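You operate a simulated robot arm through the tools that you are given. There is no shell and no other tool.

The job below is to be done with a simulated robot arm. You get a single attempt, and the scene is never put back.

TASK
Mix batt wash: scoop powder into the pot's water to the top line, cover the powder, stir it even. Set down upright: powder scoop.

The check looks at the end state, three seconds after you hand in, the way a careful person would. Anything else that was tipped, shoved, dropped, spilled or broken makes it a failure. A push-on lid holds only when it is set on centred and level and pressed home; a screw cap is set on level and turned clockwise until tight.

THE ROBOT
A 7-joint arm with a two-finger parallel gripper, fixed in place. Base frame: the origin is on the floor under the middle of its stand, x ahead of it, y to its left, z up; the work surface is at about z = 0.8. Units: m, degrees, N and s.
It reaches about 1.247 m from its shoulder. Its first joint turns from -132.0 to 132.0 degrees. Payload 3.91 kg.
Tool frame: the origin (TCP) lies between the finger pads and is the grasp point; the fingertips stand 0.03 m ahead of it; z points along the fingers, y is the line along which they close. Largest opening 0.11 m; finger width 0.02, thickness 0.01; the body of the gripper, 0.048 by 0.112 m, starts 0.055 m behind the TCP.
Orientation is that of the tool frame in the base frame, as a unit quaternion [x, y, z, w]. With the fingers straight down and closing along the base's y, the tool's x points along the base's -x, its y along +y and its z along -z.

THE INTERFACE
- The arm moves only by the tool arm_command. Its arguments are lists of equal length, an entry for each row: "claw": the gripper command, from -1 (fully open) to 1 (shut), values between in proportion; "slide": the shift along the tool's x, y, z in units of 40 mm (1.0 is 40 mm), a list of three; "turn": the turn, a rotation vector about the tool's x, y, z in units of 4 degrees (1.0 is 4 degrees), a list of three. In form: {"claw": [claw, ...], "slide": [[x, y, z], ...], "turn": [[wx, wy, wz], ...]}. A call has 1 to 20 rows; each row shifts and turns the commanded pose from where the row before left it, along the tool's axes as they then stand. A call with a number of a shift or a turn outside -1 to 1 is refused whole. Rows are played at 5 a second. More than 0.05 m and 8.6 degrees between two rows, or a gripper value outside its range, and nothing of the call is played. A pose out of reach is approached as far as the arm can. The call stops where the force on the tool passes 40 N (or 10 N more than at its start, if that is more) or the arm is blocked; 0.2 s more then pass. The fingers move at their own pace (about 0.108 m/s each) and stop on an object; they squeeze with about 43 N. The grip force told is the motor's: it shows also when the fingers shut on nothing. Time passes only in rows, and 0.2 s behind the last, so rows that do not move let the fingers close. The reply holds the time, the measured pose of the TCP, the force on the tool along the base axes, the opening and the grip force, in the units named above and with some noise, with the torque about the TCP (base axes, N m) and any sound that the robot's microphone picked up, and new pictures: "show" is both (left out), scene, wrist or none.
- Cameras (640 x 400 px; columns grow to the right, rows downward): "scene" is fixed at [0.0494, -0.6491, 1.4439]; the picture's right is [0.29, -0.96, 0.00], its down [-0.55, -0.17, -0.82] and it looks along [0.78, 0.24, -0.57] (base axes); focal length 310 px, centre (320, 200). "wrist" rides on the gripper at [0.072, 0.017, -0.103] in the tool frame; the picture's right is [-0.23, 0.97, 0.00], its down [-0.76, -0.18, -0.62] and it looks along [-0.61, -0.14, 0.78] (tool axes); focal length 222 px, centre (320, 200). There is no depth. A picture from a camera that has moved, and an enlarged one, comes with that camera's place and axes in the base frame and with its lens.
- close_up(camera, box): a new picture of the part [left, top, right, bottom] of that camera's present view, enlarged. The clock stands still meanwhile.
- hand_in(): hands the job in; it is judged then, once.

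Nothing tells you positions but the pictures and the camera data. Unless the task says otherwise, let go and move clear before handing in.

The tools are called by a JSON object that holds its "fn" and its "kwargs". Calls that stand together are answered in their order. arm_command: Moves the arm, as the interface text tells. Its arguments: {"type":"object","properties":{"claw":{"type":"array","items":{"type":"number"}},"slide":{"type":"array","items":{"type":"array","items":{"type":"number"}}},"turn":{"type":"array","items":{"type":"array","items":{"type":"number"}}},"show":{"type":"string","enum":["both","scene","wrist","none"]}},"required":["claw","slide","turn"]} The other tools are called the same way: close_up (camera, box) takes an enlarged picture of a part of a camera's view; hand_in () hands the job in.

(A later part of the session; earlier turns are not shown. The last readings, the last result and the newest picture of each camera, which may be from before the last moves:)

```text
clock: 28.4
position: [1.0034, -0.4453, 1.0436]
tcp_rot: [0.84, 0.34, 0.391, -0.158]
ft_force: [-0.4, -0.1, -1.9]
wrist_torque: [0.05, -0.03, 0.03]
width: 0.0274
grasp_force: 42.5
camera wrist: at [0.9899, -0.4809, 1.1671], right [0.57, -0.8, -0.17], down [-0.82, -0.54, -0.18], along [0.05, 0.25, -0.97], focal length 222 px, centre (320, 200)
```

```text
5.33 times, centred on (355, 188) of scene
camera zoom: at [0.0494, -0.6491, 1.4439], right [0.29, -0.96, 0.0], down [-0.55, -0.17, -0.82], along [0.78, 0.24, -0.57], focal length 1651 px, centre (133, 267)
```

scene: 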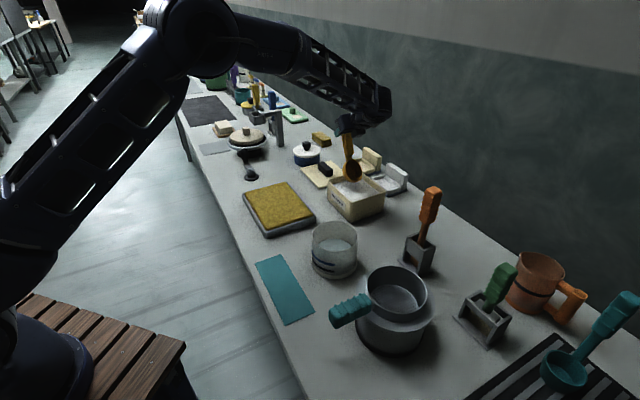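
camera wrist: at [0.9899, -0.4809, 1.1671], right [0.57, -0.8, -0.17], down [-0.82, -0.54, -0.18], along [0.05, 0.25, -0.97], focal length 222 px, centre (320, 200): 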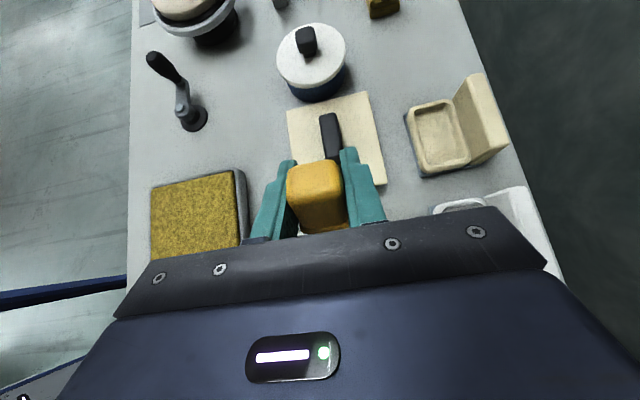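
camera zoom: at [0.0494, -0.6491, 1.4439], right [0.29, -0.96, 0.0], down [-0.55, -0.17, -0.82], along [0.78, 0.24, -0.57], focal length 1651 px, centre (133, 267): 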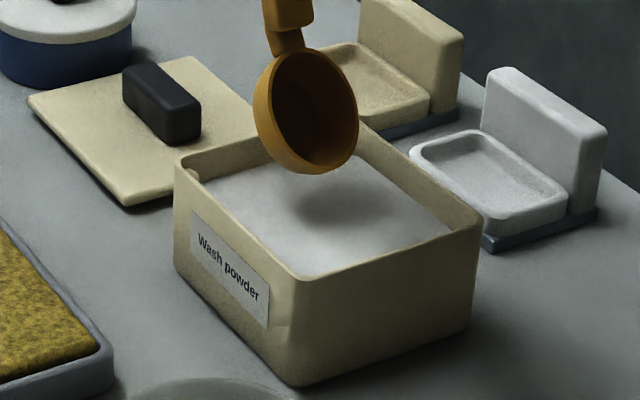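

The powder sits roughly 20–25 mm below the rim. I plunge the nose into it, then sweep forward while levelling the bowl inside the powder.

{"fn": "arm_command", "kwargs": {"claw": [1, 1, 1, 1, 1, 1, 1, 1, 1, 1, 1, 1, 1, 1, 1], "slide": [[-0.369, 0, 0.309], [-0.369, 0, 0.309], [-0.369, 0, 0.309], [-0.369, 0, 0.309], [0, 0, 0], [-0.088, 0, 0.18], [-0.056, 0, 0.14], [-0.06, 0, 0.15], [-0.067, 0, 0.153], [-0.07, 0, 0.16], [-0.077, 0, 0.17], [-0.079, 0, 0.178], [-0.082, 0, 0.183], [-0.087, 0, 0.195], [0, 0, 0]], "turn": [[0, 0, 0], [0, 0, 0], [0, 0, 0], [0, 0, 0], [0, 0, 0], [0, -1, 0], [0, -1, 0], [0, -1, 0], [0, -1, 0], [0, -1, 0], [0, -1, 0], [0, -1, 0], [0, -1, 0], [0, -1, 0], [0, 0, 0]], "show": "both"}}

{"fn": "close_up", "kwargs": {"camera": "scene", "box": [300, 110, 410, 230]}}

```text
clock: 31.6
position: [1.0103, -0.4384, 0.9061]
tcp_rot: [0.92, 0.372, 0.113, -0.044]
ft_force: [-2.7, -4.1, 15.5]
wrist_torque: [-0.11, 0.47, 0.12]
width: 0.0277
grasp_force: 42.9
camera wrist: at [1.0532, -0.4205, 1.024], right [0.52, -0.85, -0.05], down [-0.76, -0.49, 0.42], along [-0.38, -0.18, -0.91], focal length 222 px, centre (320, 200)
```

scene: 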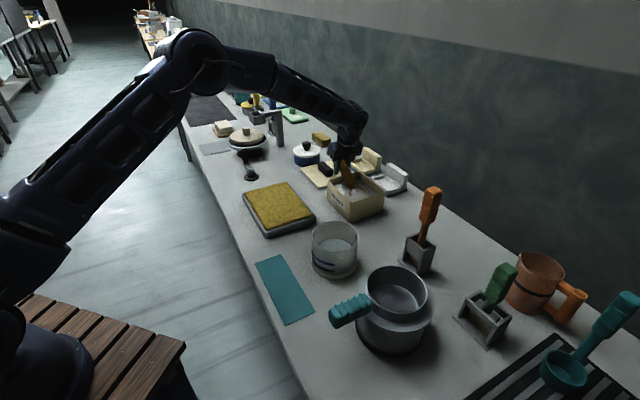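
wrist: 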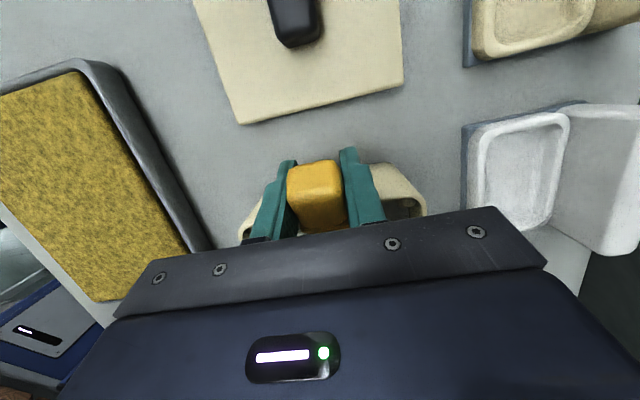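

```text
3.33 times, centred on (355, 170) of scene
camera zoom: at [0.0494, -0.6491, 1.4439], right [0.29, -0.96, 0.0], down [-0.55, -0.17, -0.82], along [0.78, 0.24, -0.57], focal length 1032 px, centre (203, 300)
```

zoom: 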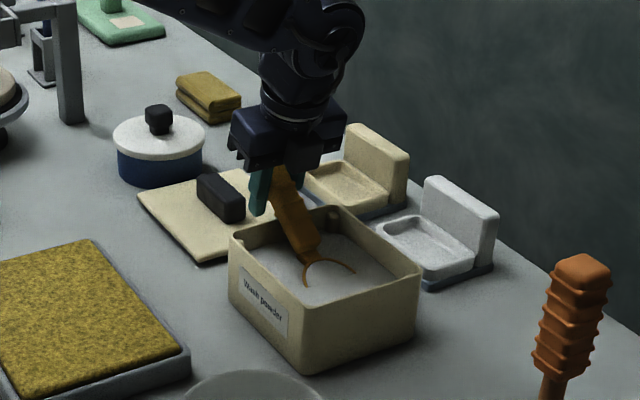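

The bowl is buried and there is mild contact. I lift slowly and bring the scoop level.

{"fn": "arm_command", "kwargs": {"claw": [1, 1, 1, 1, 1, 1, 1, 1, 1, 1, 1, 1, 1, 1], "slide": [[0.03, 0, -0.12], [0.06, 0, -0.2425], [0.06, 0, -0.2425], [0.06, 0, -0.2425], [0.06, 0, -0.2425], [0.062, 0, -0.293], [0.047, 0, -0.297], [0.026, 0, -0.299], [0.01, 0, -0.3], [0, 0, -0.3], [0, 0, -0.3], [0, 0, -0.3], [0, 0, -0.2], [0, 0, 0]], "turn": [[0, 0, 0], [0, 0, 0], [0, 0, 0], [0, -0.3, 0], [0, -0.4, 0], [0, -0.6, 0], [0, -0.8, 0], [0, -0.7, 0], [0, -0.4, 0], [0, -0.3, 0], [0, 0, 0], [0, 0, 0], [0, 0, 0], [0, 0, 0]], "show": "both"}}

{"fn": "close_up", "kwargs": {"camera": "scene", "box": [300, 110, 410, 230]}}

```text
clock: 34.6
position: [1.0096, -0.4373, 1.0404]
tcp_rot: [0.927, 0.376, 0.001, 0.0]
ft_force: [0.1, -0.6, -1.5]
wrist_torque: [0.13, -0.13, -0.02]
width: 0.0277
grasp_force: 43.3
camera wrist: at [1.0731, -0.4005, 1.1445], right [0.51, -0.86, 0.0], down [-0.67, -0.4, 0.62], along [-0.54, -0.32, -0.78], focal length 222 px, centre (320, 200)
```

scene: 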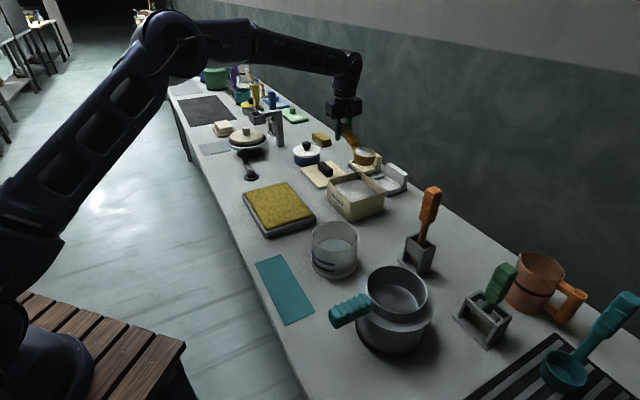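
wrist: 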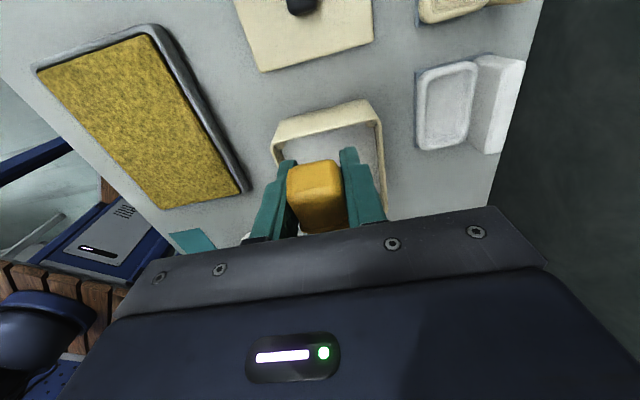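

```text
3.33 times, centred on (355, 170) of scene
camera zoom: at [0.0494, -0.6491, 1.4439], right [0.29, -0.96, 0.0], down [-0.55, -0.17, -0.82], along [0.78, 0.24, -0.57], focal length 1032 px, centre (203, 300)
```

zoom: 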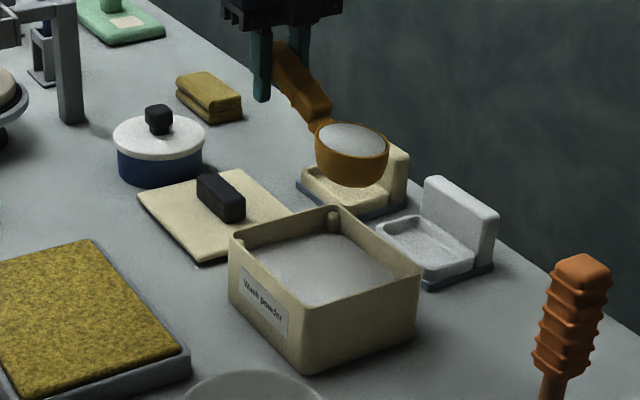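

The scoop came up full. I look closer to check for heaping and for any spill.

{"fn": "close_up", "kwargs": {"camera": "scene", "box": [335, 130, 385, 180]}}

{"fn": "close_up", "kwargs": {"camera": "scene", "box": [310, 160, 400, 230]}}

```text
8.00 times, centred on (360, 155) of scene
camera zoom: at [0.0494, -0.6491, 1.4439], right [0.29, -0.96, 0.0], down [-0.55, -0.17, -0.82], along [0.78, 0.24, -0.57], focal length 2477 px, centre (0, 560)
```

zoom: 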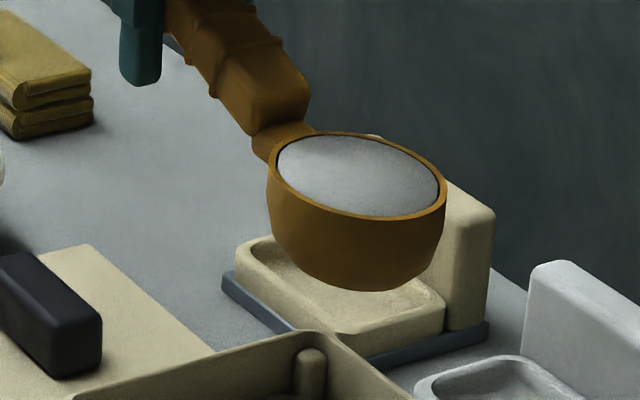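

```text
5.71 times, centred on (355, 195) of scene
camera zoom: at [0.0494, -0.6491, 1.4439], right [0.29, -0.96, 0.0], down [-0.55, -0.17, -0.82], along [0.78, 0.24, -0.57], focal length 1769 px, centre (120, 229)
```

zoom: 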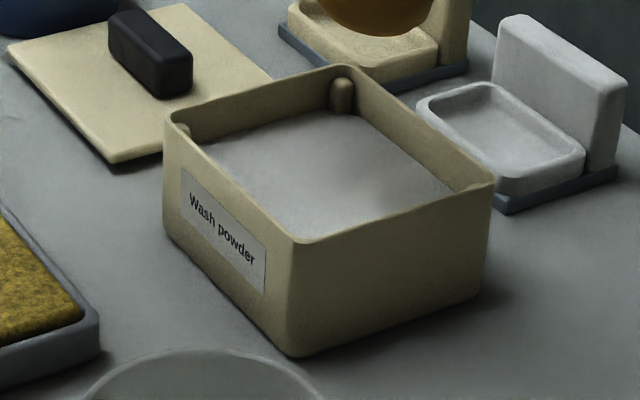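

The scoop is full and flush, with its nose slightly low. I tilt it back about 5°, then carry it smoothly to the pot, stopping with the bowl over the pot's centre.

{"fn": "arm_command", "kwargs": {"claw": [1, 1, 1, 1, 1, 1, 1, 1, 1, 1, 1, 1, 1, 1, 1, 1, 1, 1, 1, 1], "slide": [[0, 0, 0], [0, 0, 0], [0, 0, 0], [-0.1, -0.12, 0], [-0.2, -0.24, 0], [-0.316, -0.378, 0], [-0.316, -0.378, 0], [-0.316, -0.378, 0], [-0.316, -0.378, 0], [-0.316, -0.378, 0], [-0.316, -0.378, 0], [-0.316, -0.378, 0], [-0.316, -0.378, 0], [-0.316, -0.378, 0], [-0.316, -0.378, 0], [-0.316, -0.378, 0], [-0.316, -0.378, 0], [-0.2, -0.24, 0], [-0.12, -0.15, 0], [0, 0, 0]], "turn": [[0, -0.5, 0], [0, -0.5, 0], [0, -0.25, 0], [0, 0, 0], [0, 0, 0], [0, 0, 0], [0, 0, 0], [0, 0, 0], [0, 0, 0], [0, 0, 0], [0, 0, 0], [0, 0, 0], [0, 0, 0], [0, 0, 0], [0, 0, 0], [0, 0, 0], [0, 0, 0], [0, 0, 0], [0, 0, 0], [0, 0, 0]], "show": "both"}}

{"fn": "close_up", "kwargs": {"camera": "scene", "box": [270, 150, 390, 290]}}

```text
clock: 38.8
position: [0.7374, -0.4088, 1.0562]
tcp_rot: [0.927, 0.374, -0.04, 0.016]
ft_force: [-0.3, -0.1, -0.7]
wrist_torque: [0.13, -0.11, -0.03]
width: 0.0274
grasp_force: 42.3
camera wrist: at [0.8059, -0.365, 1.1532], right [0.51, -0.86, 0.02], down [-0.63, -0.36, 0.69], along [-0.58, -0.37, -0.73], focal length 222 px, centre (320, 200)
```

scene: 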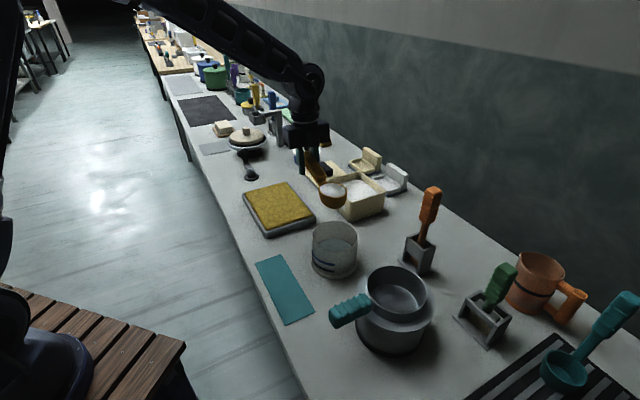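
wrist: 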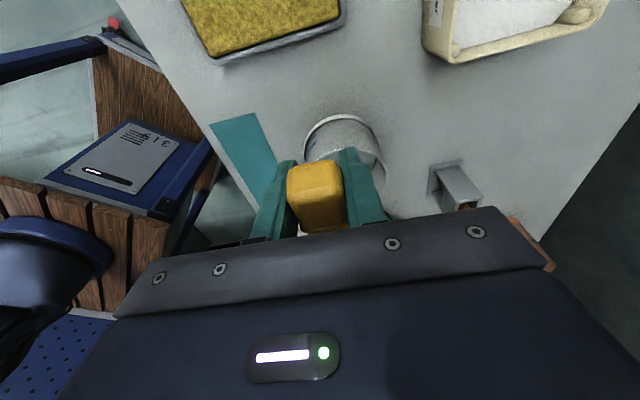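

```text
2.86 times, centred on (330, 220) of scene
camera zoom: at [0.0494, -0.6491, 1.4439], right [0.29, -0.96, 0.0], down [-0.55, -0.17, -0.82], along [0.78, 0.24, -0.57], focal length 885 px, centre (291, 143)
```

zoom: 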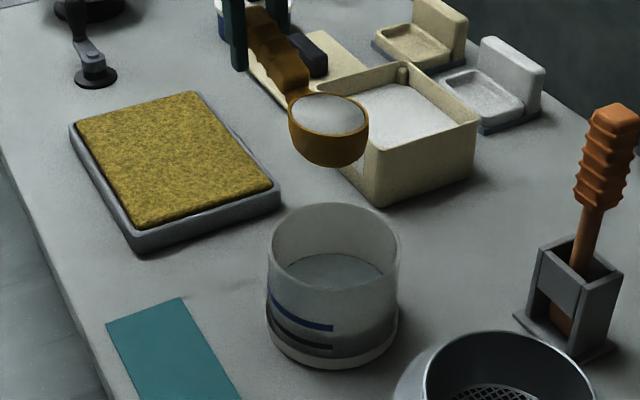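

The full bowl is over the pot. I bring it level, lower it to just above the rim, and begin the sideways pour.

{"fn": "arm_command", "kwargs": {"claw": [1, 1, 1, 1, 1, 1, 1, 1, 1, 1, 1, 1, 1, 1, 1, 1, 1, 1], "slide": [[0, 0, 0.2], [0, 0, 0.4], [0, 0, 0.4], [0, 0, 0.4], [0, 0, 0.25], [0, 0, 0], [0, 0, 0], [0, 0, 0], [0, 0, 0], [0, 0, 0], [0, 0, 0], [0, 0, 0], [0, 0, 0], [0, 0, 0], [0, 0, 0], [0, 0, 0], [0, 0, 0], [0, 0, 0]], "turn": [[0, 0.4, 0], [0, 0.5, 0], [0, 0.35, 0], [0, 0, 0], [0, 0, 0], [-0.5, 0, 0], [-0.8, 0, 0], [-0.8, 0, 0], [-0.8, 0, 0], [-0.8, 0, 0], [-0.8, 0, 0], [-0.8, 0, 0], [-0.8, 0, 0], [-0.8, 0, 0], [-0.8, 0, 0], [-0.8, 0, 0], [-0.8, 0, 0], [0, 0, 0]], "show": "both"}}

{"fn": "close_up", "kwargs": {"camera": "scene", "box": [270, 150, 390, 290]}}

```text
clock: 42.6
position: [0.7353, -0.4099, 0.9895]
tcp_rot: [0.879, 0.355, 0.12, 0.296]
ft_force: [0.4, 0.3, -1.8]
wrist_torque: [0.17, -0.12, -0.01]
width: 0.0276
grasp_force: 43.0
camera wrist: at [0.7527, -0.325, 1.0827], right [0.38, -0.72, 0.59], down [-0.91, -0.16, 0.39], along [-0.19, -0.68, -0.71], focal length 222 px, centre (320, 200)
```

scene: 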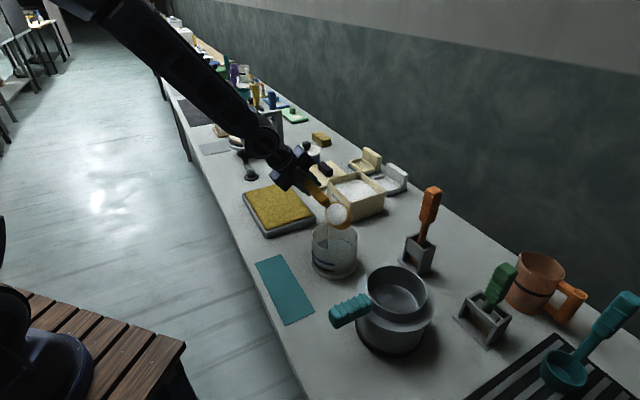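
wrist: 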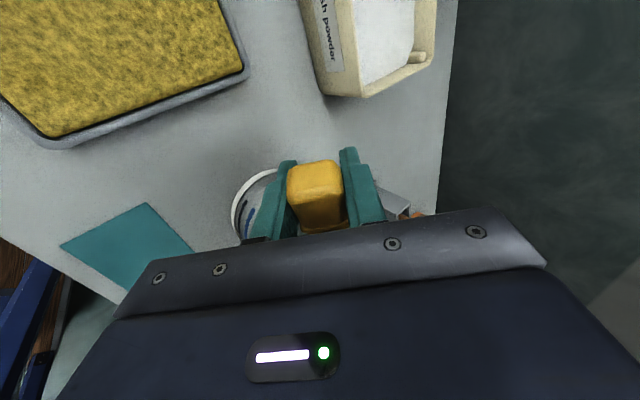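

```text
2.86 times, centred on (330, 220) of scene
camera zoom: at [0.0494, -0.6491, 1.4439], right [0.29, -0.96, 0.0], down [-0.55, -0.17, -0.82], along [0.78, 0.24, -0.57], focal length 885 px, centre (291, 143)
```

zoom: 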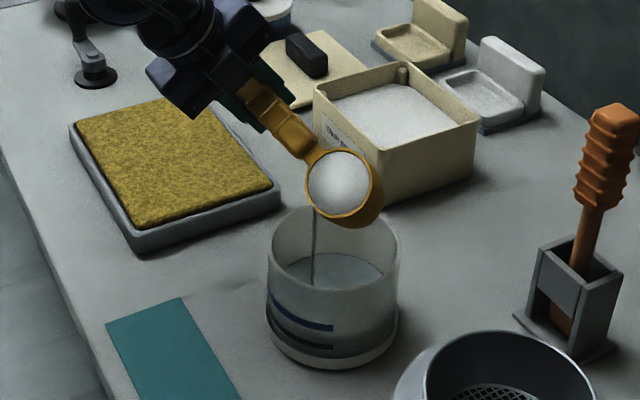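

A stream of powder is falling inside the pot. I keep rolling slowly to empty the scoop.

{"fn": "arm_command", "kwargs": {"claw": [1, 1, 1, 1, 1, 1, 1, 1, 1, 1, 1, 1, 1, 1, 1, 1], "slide": [[0, 0, 0], [0, 0, 0], [0, 0, 0], [0, 0, 0], [0, 0, 0], [0, 0, 0], [0, 0, 0], [0, 0, 0], [0, 0, 0], [0, 0, 0], [0, 0, 0], [0, 0, 0], [0, 0, 0], [0, 0, 0], [0, 0, 0], [0, 0, 0]], "turn": [[-0.5, 0, 0], [-0.5, 0, 0], [-0.5, 0, 0], [-0.5, 0, 0], [-0.5, 0, 0], [-0.5, 0, 0], [-0.5, 0, 0], [-0.5, 0, 0], [-0.5, 0, 0], [-0.5, 0, 0], [-0.5, 0, 0], [-0.5, 0, 0], [-0.5, 0, 0], [-0.5, 0, 0], [0, 0, 0], [0, 0, 0]], "show": "scene"}}

{"fn": "close_up", "kwargs": {"camera": "scene", "box": [270, 150, 390, 290]}}

```text
clock: 46.0
position: [0.7362, -0.4098, 0.9905]
tcp_rot: [0.781, 0.316, 0.202, 0.5]
ft_force: [-1.0, -0.8, -0.8]
wrist_torque: [0.1, -0.09, -0.02]
width: 0.0274
grasp_force: 43.2
```

scene: 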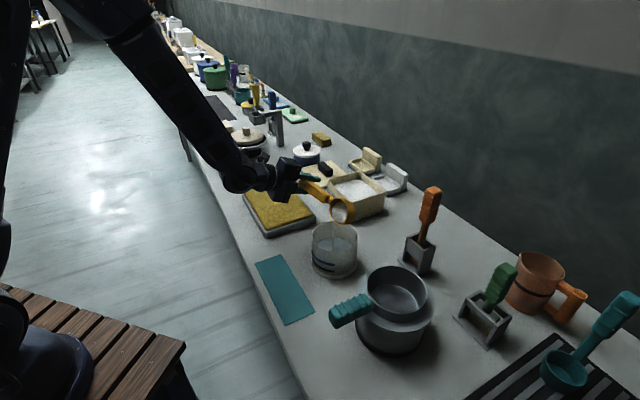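

```text
2.86 times, centred on (330, 220) of scene
camera zoom: at [0.0494, -0.6491, 1.4439], right [0.29, -0.96, 0.0], down [-0.55, -0.17, -0.82], along [0.78, 0.24, -0.57], focal length 885 px, centre (291, 143)
```

zoom: 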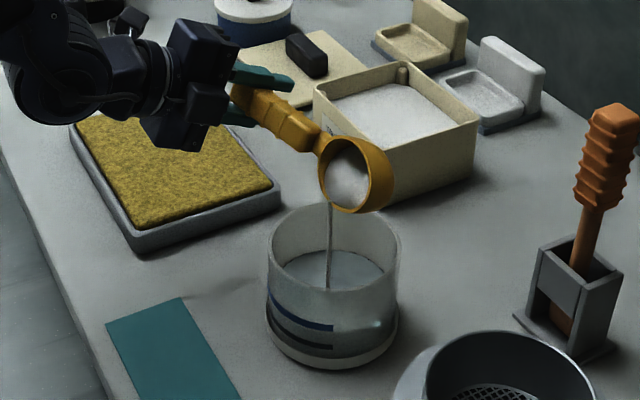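

{"fn": "arm_command", "kwargs": {"claw": [1, 1, 1, 1, 1, 1, 1, 1, 1, 1, 1, 1, 1, 1, 1, 1, 1, 1], "slide": [[0, 0, 0], [0, 0, 0], [0, 0, 0], [0, 0, 0], [0, 0, 0], [0, 0, 0], [0, 0, 0], [0, 0, 0], [0, 0, 0], [0, 0, 0], [0, 0, 0], [0, 0, 0], [0, 0, 0], [0, 0, 0], [0, 0, 0], [0, 0, 0], [0, 0, 0], [0, 0, 0]], "turn": [[-0.5, 0, 0], [-0.5, 0, 0], [-0.5, 0, 0], [-0.5, 0, 0], [-0.5, 0, 0], [-0.5, 0, 0], [-0.6, 0, 0], [-0.6, 0, 0], [-0.7, 0, 0], [-0.7, 0, 0], [-0.7, 0, 0], [-0.7, 0, 0], [-0.7, 0, 0], [-0.7, 0, 0], [-0.7, 0, 0], [0, 0, 0], [0, 0, 0], [0, 0, 0]], "show": "scene"}}

{"fn": "close_up", "kwargs": {"camera": "scene", "box": [270, 150, 390, 290]}}

```text
clock: 49.8
position: [0.7354, -0.4088, 0.9893]
tcp_rot: [0.586, 0.237, 0.29, 0.719]
ft_force: [-1.1, 0.0, -1.1]
wrist_torque: [0.08, -0.03, 0.01]
width: 0.0275
grasp_force: 43.1
```

scene: 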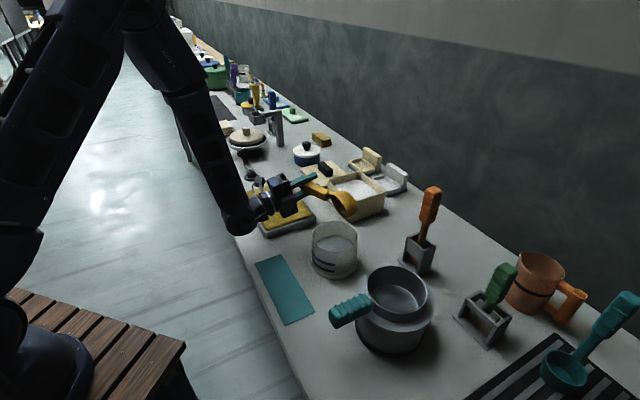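

```text
2.86 times, centred on (330, 220) of scene
camera zoom: at [0.0494, -0.6491, 1.4439], right [0.29, -0.96, 0.0], down [-0.55, -0.17, -0.82], along [0.78, 0.24, -0.57], focal length 885 px, centre (291, 143)
```

zoom: 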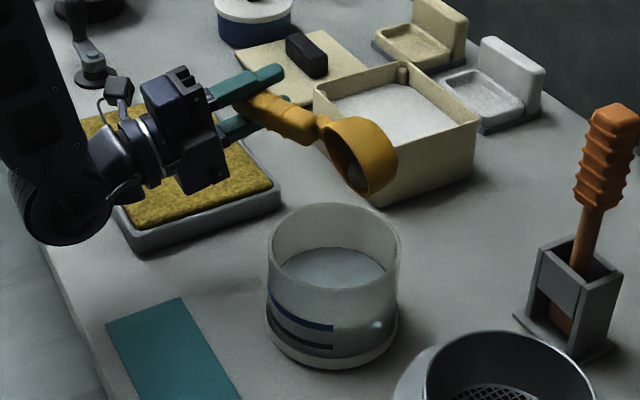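

The stream has stopped. I check the new liquid level against the lines and see whether the scoop is empty.

{"fn": "close_up", "kwargs": {"camera": "scene", "box": [300, 210, 370, 290]}}

{"fn": "close_up", "kwargs": {"camera": "scene", "box": [310, 170, 370, 230]}}

```text
5.00 times, centred on (335, 250) of scene
camera zoom: at [0.0494, -0.6491, 1.4439], right [0.29, -0.96, 0.0], down [-0.55, -0.17, -0.82], along [0.78, 0.24, -0.57], focal length 1548 px, centre (245, -50)
```

zoom: 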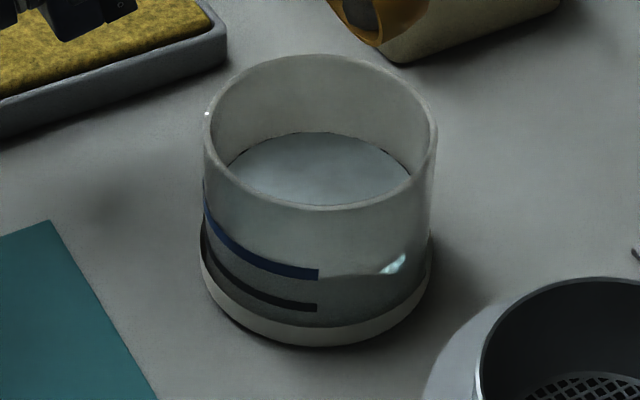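

```text
6.67 times, centred on (340, 200) of scene
camera zoom: at [0.0494, -0.6491, 1.4439], right [0.29, -0.96, 0.0], down [-0.55, -0.17, -0.82], along [0.78, 0.24, -0.57], focal length 2064 px, centre (187, 200)
```

zoom: 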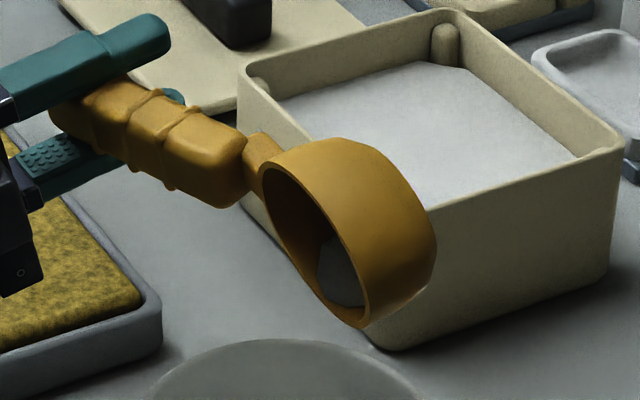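

The level has risen by roughly 9 mm. The wrist camera should now look at the pot from its lined side, so I use it to compare the level with the lines.

{"fn": "close_up", "kwargs": {"camera": "wrist", "box": [0, 0, 640, 400]}}

```text
1.00 times, centred on (320, 200) of wrist (not enlarged: the box is as wide or as high as the picture)
camera zoom: at [0.714, -0.2845, 0.986], right [-0.3, -0.02, 0.95], down [-0.95, -0.12, -0.3], along [0.12, -0.99, 0.02], focal length 222 px, centre (320, 200)
```

zoom: 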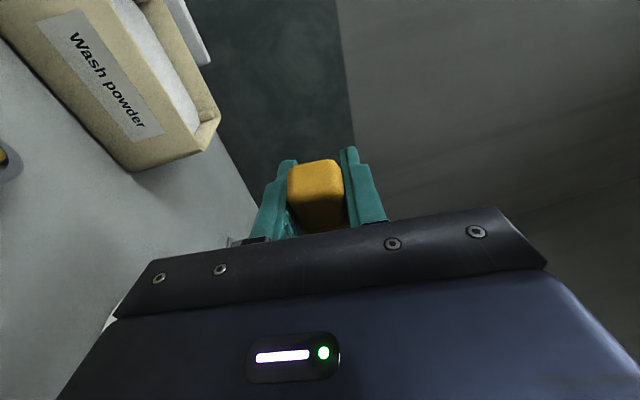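

A little powder seems to remain in the bowl. I roll further to empty it completely.

{"fn": "arm_command", "kwargs": {"claw": [1, 1, 1, 1, 1, 1, 1, 1, 1, 1, 1, 1], "slide": [[0, -0.03, 0], [0, -0.03, 0], [0, 0, 0], [0, 0, 0], [0, 0, 0], [0, 0, 0], [0, 0, 0], [0, 0, 0], [0, 0, 0], [0, 0, 0], [0, 0, 0], [0, 0, 0]], "turn": [[-0.8, 0, 0], [-0.8, 0, 0], [-0.8, 0, 0], [-0.8, 0, 0], [-0.8, 0, 0], [-0.8, 0, 0], [-0.8, 0, 0], [-0.8, 0, 0], [0, 0, 0], [0, 0, 0], [0, 0, 0], [0, 0, 0]], "show": "scene"}}

{"fn": "close_up", "kwargs": {"camera": "scene", "box": [270, 150, 390, 290]}}

{"fn": "close_up", "kwargs": {"camera": "scene", "box": [310, 170, 370, 230]}}

```text
clock: 52.4
position: [0.7365, -0.4097, 0.9882]
tcp_rot: [0.413, 0.166, 0.336, 0.83]
ft_force: [-0.3, -0.2, -0.9]
wrist_torque: [0.08, -0.04, 0.01]
width: 0.0272
grasp_force: 43.1
```

scene: 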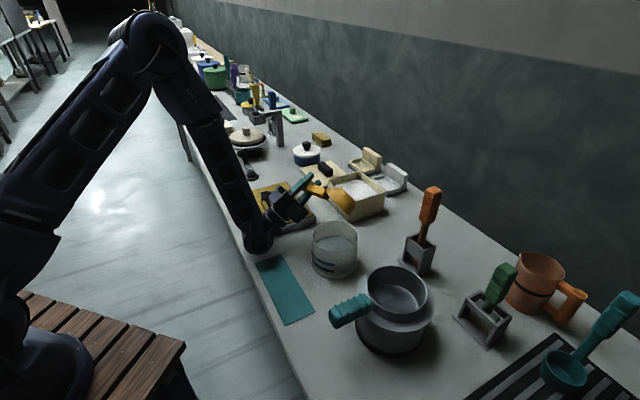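

```text
2.86 times, centred on (330, 220) of scene
camera zoom: at [0.0494, -0.6491, 1.4439], right [0.29, -0.96, 0.0], down [-0.55, -0.17, -0.82], along [0.78, 0.24, -0.57], focal length 885 px, centre (291, 143)
```

zoom: 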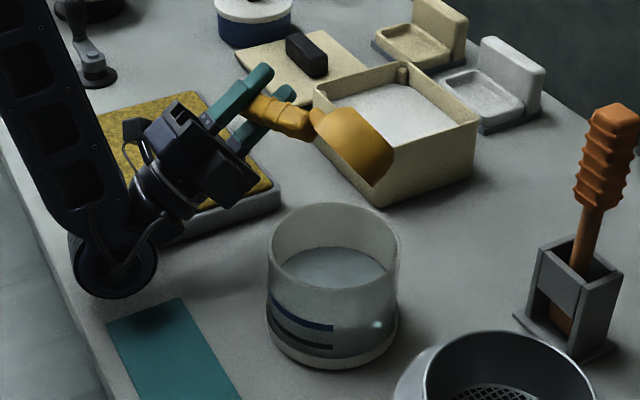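

```text
6.67 times, centred on (340, 200) of scene
camera zoom: at [0.0494, -0.6491, 1.4439], right [0.29, -0.96, 0.0], down [-0.55, -0.17, -0.82], along [0.78, 0.24, -0.57], focal length 2064 px, centre (187, 200)
```

zoom: 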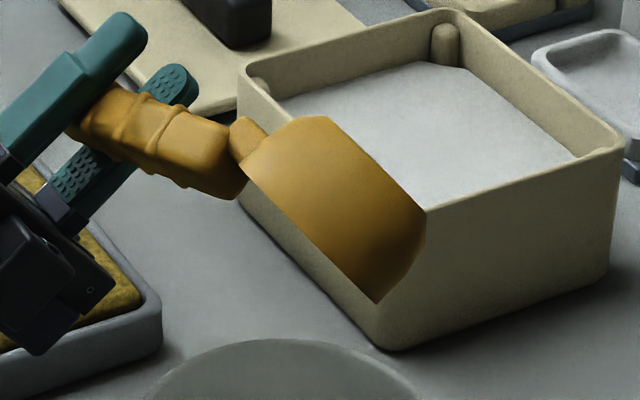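

The scoop is empty. I roll it back upright, staying above the pot, then return to the box for the second scoop.

{"fn": "arm_command", "kwargs": {"claw": [1, 1, 1, 1, 1, 1, 1, 1, 1, 1, 1, 1, 1, 1, 1, 1, 1, 1, 1, 1], "slide": [[0, 0, 0], [0, 0, 0], [0, 0, 0], [0, 0, 0], [0, 0, 0], [0, 0, 0], [0, 0, 0], [0, 0, 0], [0, 0, 0], [0, 0, 0], [0, 0, 0], [0, 0, 0], [0, 0, 0], [0, 0, 0], [0, 0, 0], [0, 0, 0], [0, 0, 0], [0, 0, 0], [0, 0, 0], [0, 0, 0]], "turn": [[1, 0, 0], [1, 0, 0], [1, 0, 0], [1, 0, 0], [1, 0, 0], [1, 0, 0], [1, 0, 0], [1, 0, 0], [1, 0, 0], [1, 0, 0], [1, 0, 0], [1, 0, 0], [1, 0, 0], [1, 0, 0], [1, 0, 0], [1, 0, 0], [1, 0, 0], [1, 0, 0], [1, 0, 0], [1, 0, 0]], "show": "none"}}

{"fn": "arm_command", "kwargs": {"claw": [1, 1, 1, 1, 1, 1, 1, 1, 1, 1, 1, 1, 1, 1], "slide": [[0, 0.06, 0], [0, 0, 0], [0, 0, 0], [0, 0, 0], [0, 0, 0], [0, 0, 0], [0, 0, 0], [0, 0, 0], [0, 0, 0], [0, 0, 0], [0, 0, 0], [0, 0, 0], [0, 0, 0], [0, 0, 0]], "turn": [[1, 0, 0], [1, 0, 0], [1, 0, 0], [1, 0, 0], [1, 0, 0], [1, 0, 0], [1, 0, 0], [1, 0, 0], [1, 0, 0], [1, 0, 0], [1, 0, 0], [0.8, 0, 0], [0, 0, 0], [0, 0, 0]], "show": "both"}}

{"fn": "close_up", "kwargs": {"camera": "scene", "box": [290, 160, 370, 290]}}

```text
clock: 56.6
position: [0.7359, -0.4092, 0.9869]
tcp_rot: [0.85, 0.343, 0.15, 0.37]
ft_force: [0.0, 0.1, -0.8]
wrist_torque: [0.09, -0.08, -0.03]
width: 0.0272
grasp_force: 43.0
```

```text
clock: 59.6
position: [0.7373, -0.4123, 0.9893]
tcp_rot: [0.927, 0.375, -0.001, 0.0]
ft_force: [0.1, 0.3, -1.2]
wrist_torque: [0.07, -0.07, 0.04]
width: 0.0276
grasp_force: 42.6
camera wrist: at [0.8001, -0.3737, 1.0933], right [0.51, -0.86, 0.0], down [-0.67, -0.4, 0.62], along [-0.54, -0.32, -0.78], focal length 222 px, centre (320, 200)
```

scene: 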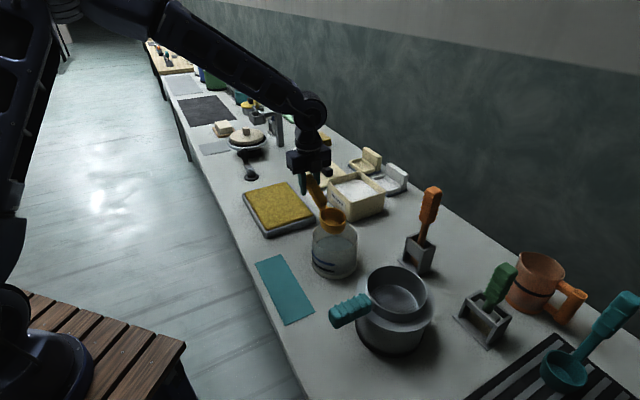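
wrist: 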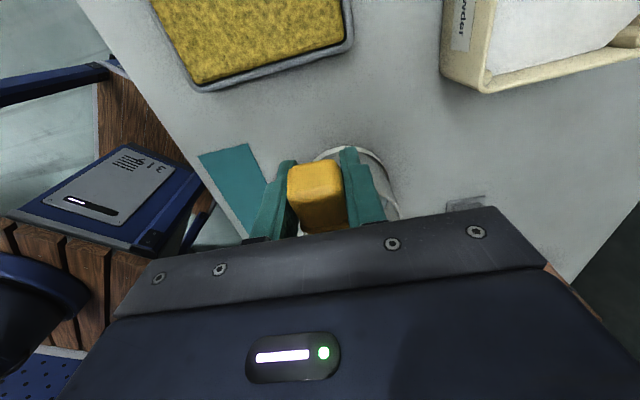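

```text
3.08 times, centred on (330, 225) of scene
camera zoom: at [0.0494, -0.6491, 1.4439], right [0.29, -0.96, 0.0], down [-0.55, -0.17, -0.82], along [0.78, 0.24, -0.57], focal length 953 px, centre (289, 123)
```

zoom: 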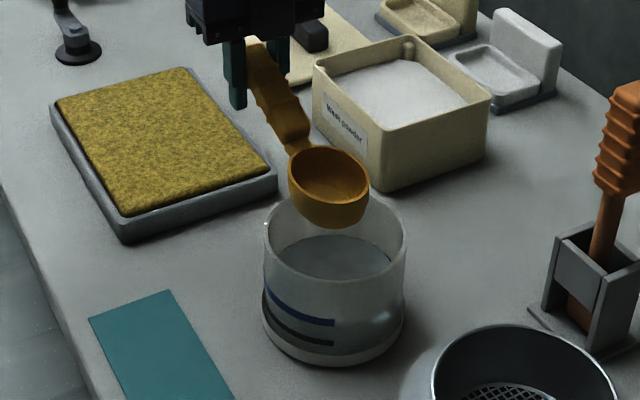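

The scoop is level and empty. I carry it back to above the box, which also clears the view of the pot so I can measure the level precisely.

{"fn": "arm_command", "kwargs": {"claw": [1, 1, 1, 1, 1, 1, 1, 1, 1, 1], "slide": [[0, 0, -0.7], [0, 0, -0.72], [0.598, 0.734, 0], [0.598, 0.734, 0], [0.598, 0.734, 0], [0.598, 0.734, 0], [0.598, 0.734, 0], [0.598, 0.734, 0], [0.598, 0.734, 0], [0, 0, 0]], "turn": [[0, 0, 0], [0, 0, 0], [0, 0, 0], [0, 0, 0], [0, 0, 0], [0, 0, 0], [0, 0, 0], [0, 0, 0], [0, 0, 0], [0, 0, 0]], "show": "scene"}}

{"fn": "close_up", "kwargs": {"camera": "scene", "box": [303, 215, 363, 285]}}

{"fn": "close_up", "kwargs": {"camera": "scene", "box": [310, 250, 350, 280]}}

{"fn": "close_up", "kwargs": {"camera": "scene", "box": [310, 160, 400, 230]}}

```text
clock: 61.8
position: [1.0004, -0.4429, 1.0461]
tcp_rot: [0.927, 0.374, 0.0, 0.001]
ft_force: [-0.6, 0.7, -1.3]
wrist_torque: [0.04, -0.09, 0.02]
width: 0.0273
grasp_force: 43.3
```

scene: 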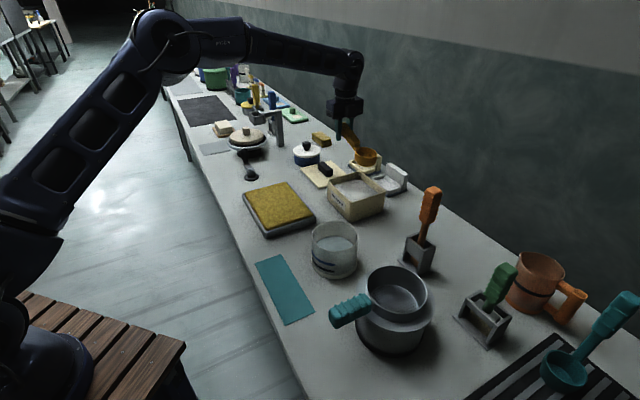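

```text
5.71 times, centred on (333, 250) of scene
camera zoom: at [0.0494, -0.6491, 1.4439], right [0.29, -0.96, 0.0], down [-0.55, -0.17, -0.82], along [0.78, 0.24, -0.57], focal length 1769 px, centre (246, -86)
```

zoom: 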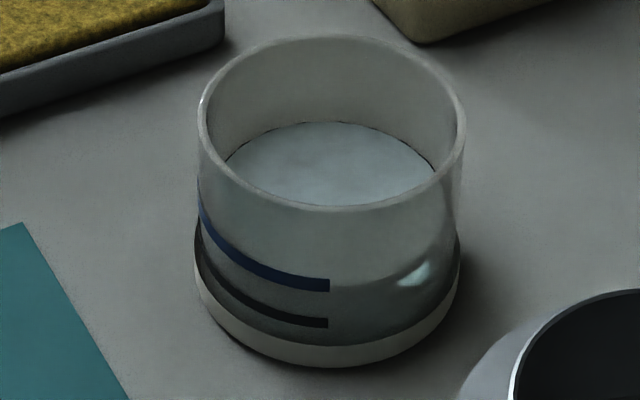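

```text
13.33 times, centred on (330, 265) of scene
camera zoom: at [0.0494, -0.6491, 1.4439], right [0.29, -0.96, 0.0], down [-0.55, -0.17, -0.82], along [0.78, 0.24, -0.57], focal length 4128 px, centre (187, -667)
```

zoom: 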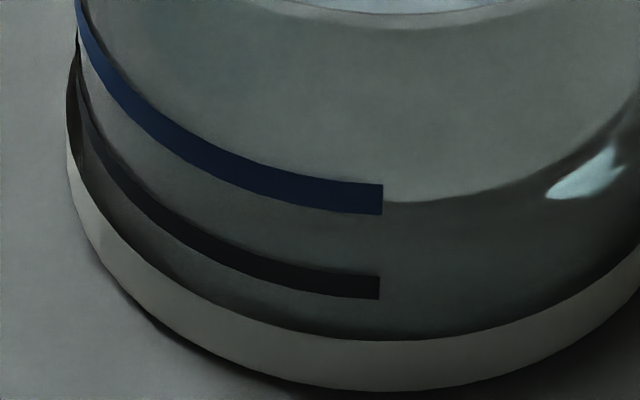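

```text
5.71 times, centred on (355, 195) of scene
camera zoom: at [0.0494, -0.6491, 1.4439], right [0.29, -0.96, 0.0], down [-0.55, -0.17, -0.82], along [0.78, 0.24, -0.57], focal length 1769 px, centre (120, 229)
```

zoom: 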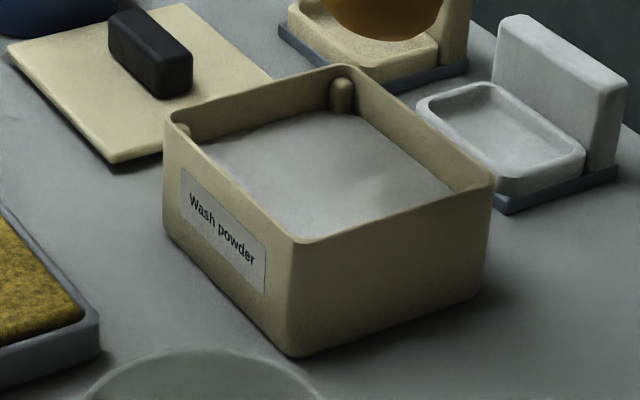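

The scene view suggests the level is now near z=0.849, against a top line at 0.851–0.860, but wall parallax makes this uncertain. I use the empty scoop trip to bring the wrist camera round for a near-horizontal look at the lined side of the pot.

{"fn": "arm_command", "kwargs": {"claw": [1, 1, 1, 1, 1, 1, 1, 1, 1, 1, 1, 1, 1, 1, 1, 1, 1, 1, 1, 1], "slide": [[-0.4725, -0.9235, 0], [-0.4725, -0.9235, 0], [-0.4725, -0.9235, 0], [-0.4725, -0.9235, 0], [-0.4725, -0.9235, 0], [-0.4725, -0.9235, 0], [-0.4725, -0.9235, 0], [-0.4725, -0.9235, 0], [-0.4725, -0.9235, 0], [-0.4725, -0.9235, 0], [0, 0, 0], [0, 0, 0], [0, 0, 0], [0, 0, 0], [0, 0, 0], [0, 0, 0], [0, 0, 0], [0, 0, 0], [0, 0, 0], [0, 0, 0]], "turn": [[0, 0, 0], [0, 0, 0], [0, 0, 0], [0, 0, 0], [0, 0, 0], [0, 0, 0], [0, 0, 0], [0, 0, 0], [0, 0, 0], [0, 0, 0], [0, 0, -0.98], [0, 0, -0.98], [0, 0, -0.98], [0, 0, -0.98], [0, 0, -0.98], [0, 0, -0.98], [0, 0, -0.98], [0, 0, -0.98], [0, 0, -0.98], [0, 0, -0.98]], "show": "none"}}

{"fn": "arm_command", "kwargs": {"claw": [1, 1, 1, 1, 1, 1, 1, 1, 1, 1, 1, 1, 1, 1, 1, 1, 1, 1, 1, 1], "slide": [[0, 0, 0], [0, 0, 0], [0, 0, 0], [0, 0, 0], [0, 0, 0], [0, 0, 0], [0, 0, 0], [0, 0, 0], [0, 0, 0], [0, 0, 0], [0, 0, 0], [0, 0, 0], [0, 0, 0], [0, 0, 0], [0, 0, 0], [0, 0, 0], [0, 0, 0], [0, 0, 0], [0, 0, 0], [0, 0, 0]], "turn": [[0, 0, -0.98], [0, 0, -0.98], [0, 0, -0.98], [0, 0, -0.98], [0, 0, -0.98], [0, 0, -0.98], [0, 0, -0.98], [0, 0, -0.98], [0, 0, -0.98], [0, -1, 0], [0, -1, 0], [0, -1, 0], [0, -1, 0], [0, -1, 0], [0, -1, 0], [0, -1, 0], [0, -1, 0], [0, -1, 0], [0, -1, 0], [0, 0, 0]], "show": "both"}}

```text
clock: 66.0
position: [0.6084, -0.3085, 1.0449]
tcp_rot: [0.748, 0.664, 0.0, 0.001]
ft_force: [-0.2, 0.3, -2.1]
wrist_torque: [0.11, -0.04, -0.01]
width: 0.0275
grasp_force: 42.9
```

```text
clock: 70.2
position: [0.6088, -0.3093, 1.0461]
tcp_rot: [0.481, 0.807, -0.176, 0.294]
ft_force: [0.1, 0.3, -0.7]
wrist_torque: [0.07, 0.07, 0.02]
width: 0.0275
grasp_force: 42.9
camera wrist: at [0.5639, -0.1942, 1.0789], right [0.94, 0.31, 0.15], down [-0.07, -0.24, 0.97], along [0.34, -0.92, -0.21], focal length 222 px, centre (320, 200)
```

scene: 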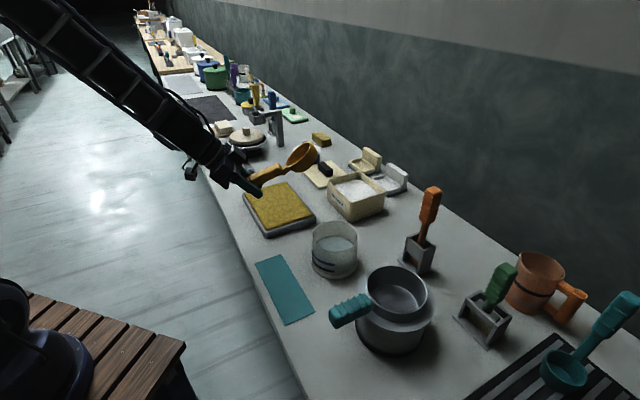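
wrist: 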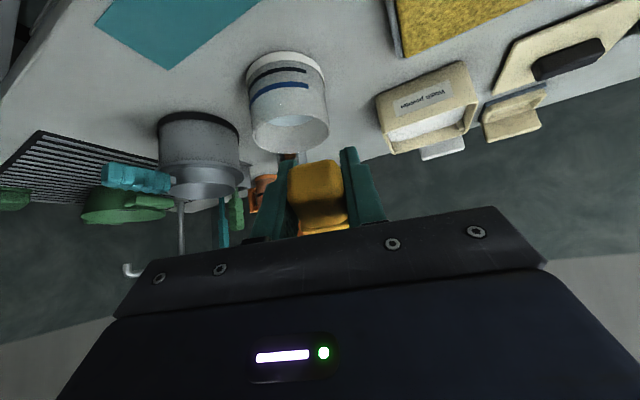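

The pot and both lines are in view, upside down. I lower the camera for a flatter line of sight.

{"fn": "arm_command", "kwargs": {"claw": [1, 1, 1, 1, 1, 1, 1, 1], "slide": [[0.48, 0, 0.575], [0.48, 0, 0.575], [0.48, 0, 0.575], [0.48, 0, 0.575], [0.48, 0, 0.575], [0, 0, 0], [0, 0, 0], [0, 0, 0]], "turn": [[0, 0, 0], [0, 0, 0], [0, 0, 0], [0, 0, 0], [0, 0, 0], [0, -1, 0], [0, -1, 0], [0, 0, 0]], "show": "both"}}

{"fn": "close_up", "kwargs": {"camera": "wrist", "box": [200, 40, 360, 200]}}

```text
clock: 72.0
position: [0.6091, -0.3084, 0.8973]
tcp_rot: [0.467, 0.785, -0.208, 0.35]
ft_force: [0.5, -0.7, -1.4]
wrist_torque: [0.07, 0.03, 0.03]
width: 0.0273
grasp_force: 43.0
camera wrist: at [0.5628, -0.1914, 0.9119], right [0.93, 0.33, 0.17], down [-0.13, -0.12, 0.98], along [0.35, -0.94, -0.07], focal length 222 px, centre (320, 200)
```

scene: 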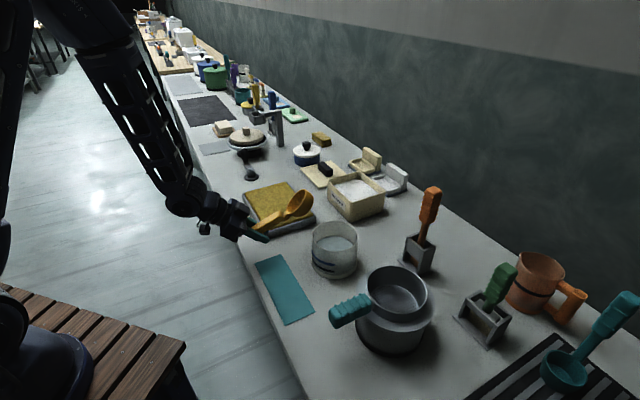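
wrist: 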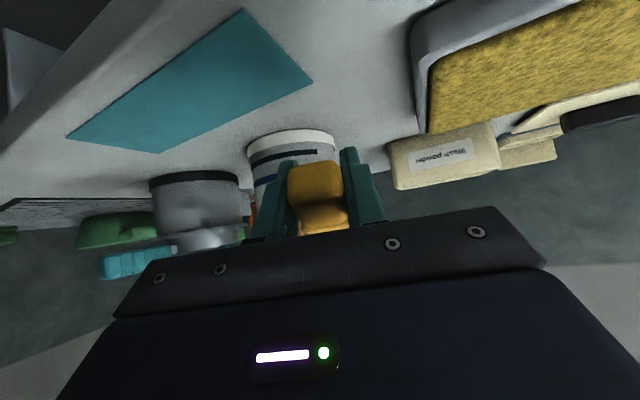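

```text
2.50 times, centred on (280, 120) of wrist
camera zoom: at [0.5628, -0.1914, 0.9119], right [0.93, 0.33, 0.17], down [-0.13, -0.12, 0.98], along [0.35, -0.94, -0.07], focal length 555 px, centre (420, 400)
```

zoom: 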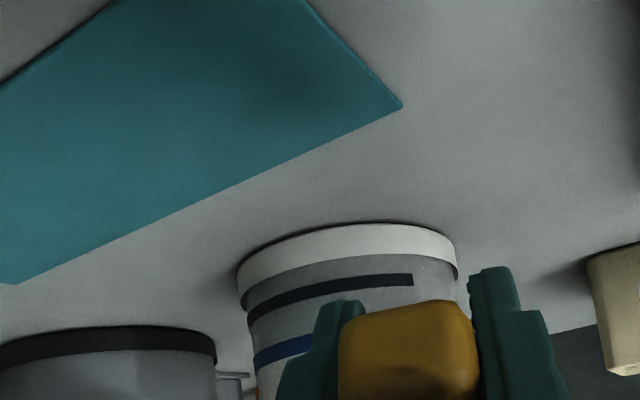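

The fingers hide part of the pot. I shift sideways so the pot appears clear of them.

{"fn": "arm_command", "kwargs": {"claw": [1, 1, 1, 1], "slide": [[0, 0.75, 0], [0, 0.75, 0], [0, 0.7, 0], [0, 0, 0]], "turn": [[0, 0, 0], [0, 0, 0], [0, 0, 0], [0, 0, 0]], "show": "wrist"}}

{"fn": "close_up", "kwargs": {"camera": "wrist", "box": [150, 100, 310, 200]}}

```text
clock: 73.0
position: [0.6864, -0.2665, 0.8955]
tcp_rot: [0.468, 0.785, -0.207, 0.349]
ft_force: [-0.1, 0.2, -0.9]
wrist_torque: [0.07, 0.03, 0.03]
width: 0.0275
grasp_force: 42.4
camera wrist: at [0.6398, -0.1497, 0.9116], right [0.93, 0.33, 0.17], down [-0.13, -0.12, 0.98], along [0.35, -0.94, -0.07], focal length 222 px, centre (320, 200)
```

wrist: 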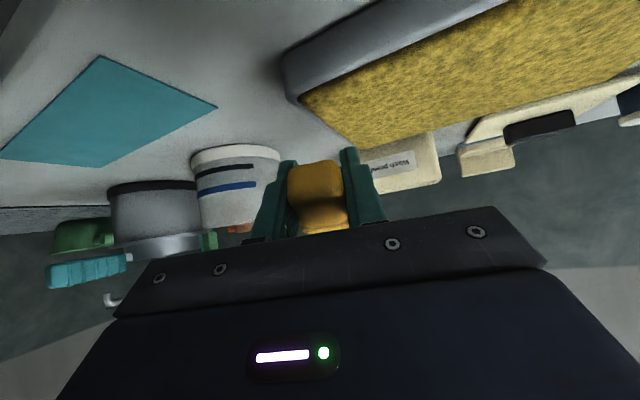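

```text
4.00 times, centred on (230, 150) of wrist
camera zoom: at [0.6398, -0.1497, 0.9116], right [0.93, 0.33, 0.17], down [-0.13, -0.12, 0.98], along [0.35, -0.94, -0.07], focal length 888 px, centre (680, 400)
```

zoom: 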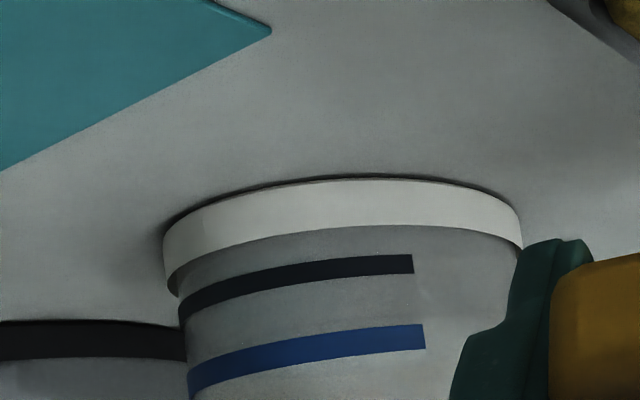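

{"fn": "close_up", "kwargs": {"camera": "wrist", "box": [180, 135, 300, 235]}}

{"fn": "close_up", "kwargs": {"camera": "wrist", "box": [220, 150, 280, 200]}}

```text
4.00 times, centred on (240, 185) of wrist
camera zoom: at [0.6398, -0.1497, 0.9116], right [0.93, 0.33, 0.17], down [-0.13, -0.12, 0.98], along [0.35, -0.94, -0.07], focal length 888 px, centre (640, 260)
```

zoom: 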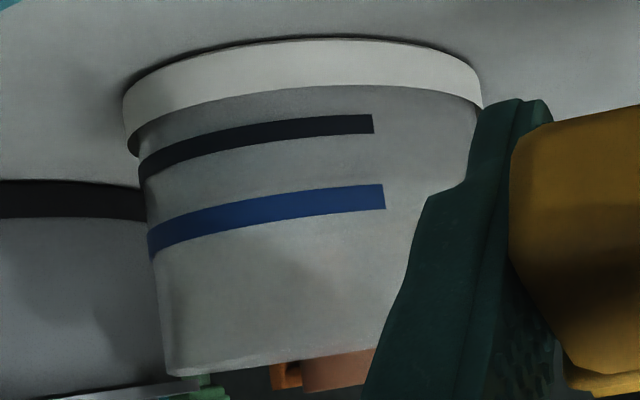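

```text
8.00 times, centred on (250, 175) of wrist
camera zoom: at [0.6398, -0.1497, 0.9116], right [0.93, 0.33, 0.17], down [-0.13, -0.12, 0.98], along [0.35, -0.94, -0.07], focal length 1777 px, centre (880, 400)
```

zoom: 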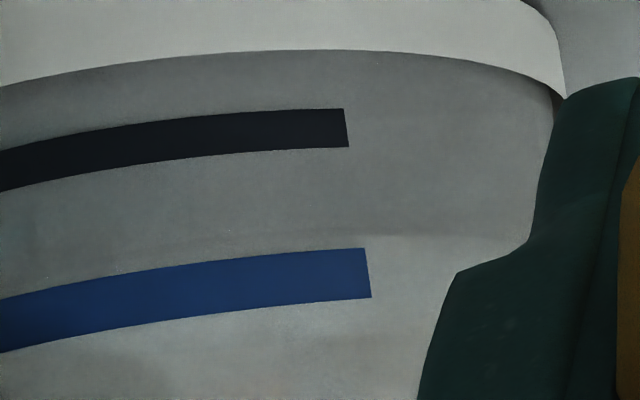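

The flat view settles it: the liquid now stands about 2–3 mm below the lower edge of the blue top line, so most of one more scoop (about 3/4) is needed. I raise the arm and return to the box orientation.

{"fn": "arm_command", "kwargs": {"claw": [1, 1, 1, 1, 1, 1, 1, 1, 1, 1, 1, 1, 1, 1, 1, 1, 1, 1], "slide": [[-0.557, 0, -0.502], [-0.557, 0, -0.502], [-0.557, 0, -0.502], [-0.557, 0, -0.502], [-0.557, 0, -0.502], [0, 0, 0], [0, 0, 0], [0, 0, 0], [0, 0, 0], [0, 0, 0], [0, 0, 0], [0, 0, 0], [0, 0, 0], [0, 0, 0], [0, 0, 0], [0, 0, 0], [0, 0, 0], [0, 0, 0]], "turn": [[0, 0, 0], [0, 0, 0], [0, 0, 0], [0, 0, 0], [0, 0, 0], [0, 1, 0], [0, 1, 0], [0, 1, 0], [0, 1, 0], [0, 1, 0], [0, 1, 0], [0, 1, 0], [0, 1, 0], [0, 1, 0], [0, 1, 0], [0, 1, 0], [0, 1, 0], [0, 0, 0]], "show": "none"}}

{"fn": "arm_command", "kwargs": {"claw": [1, 1, 1, 1, 1, 1, 1, 1, 1, 1, 1, 1, 1, 1, 1, 1, 1, 1, 1, 1], "slide": [[0, 0, 0], [0, 0, 0], [0, 0, 0], [0, 0, 0], [0, 0, 0], [0, 0, 0], [0, 0, 0], [0, 0, 0], [0, 0, 0], [0, 0, 0], [0, 0, 0], [0, 0, 0], [0, 0, 0], [0, 0, 0], [0, 0, 0], [0, 0, 0], [0, 0, 0], [0, 0, 0], [0, 0, 0], [0, 0, 0]], "turn": [[0, 0, 0.98], [0, 0, 0.98], [0, 0, 0.98], [0, 0, 0.98], [0, 0, 0.98], [0, 0, 0.98], [0, 0, 0.98], [0, 0, 0.98], [0, 0, 0.98], [0, 0, 0.98], [0, 0, 0.98], [0, 0, 0.98], [0, 0, 0.98], [0, 0, 0.98], [0, 0, 0.98], [0, 0, 0.98], [0, 0, 0.98], [0, 0, 0.98], [0, 0, 0.98], [0, 0, 0]], "show": "scene"}}

```text
clock: 76.8
position: [0.6858, -0.2685, 1.0458]
tcp_rot: [0.511, 0.86, -0.001, 0.0]
ft_force: [-0.1, -0.5, 0.0]
wrist_torque: [0.09, 0.04, 0.01]
width: 0.0275
grasp_force: 43.2
```

```text
clock: 81.0
position: [0.6855, -0.2664, 1.0471]
tcp_rot: [0.928, 0.373, 0.0, 0.0]
ft_force: [0.1, 0.0, -1.9]
wrist_torque: [0.04, -0.03, 0.0]
width: 0.0272
grasp_force: 42.5
```

scene: 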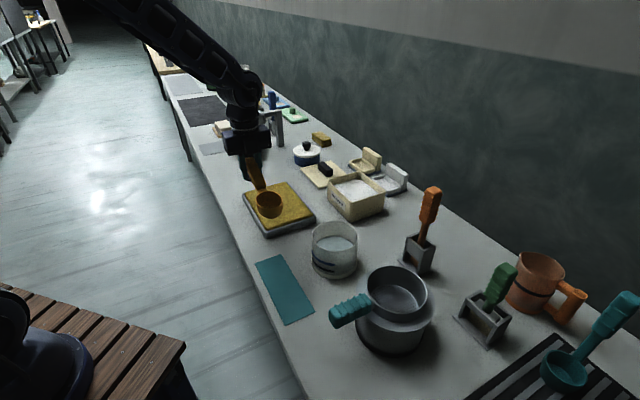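

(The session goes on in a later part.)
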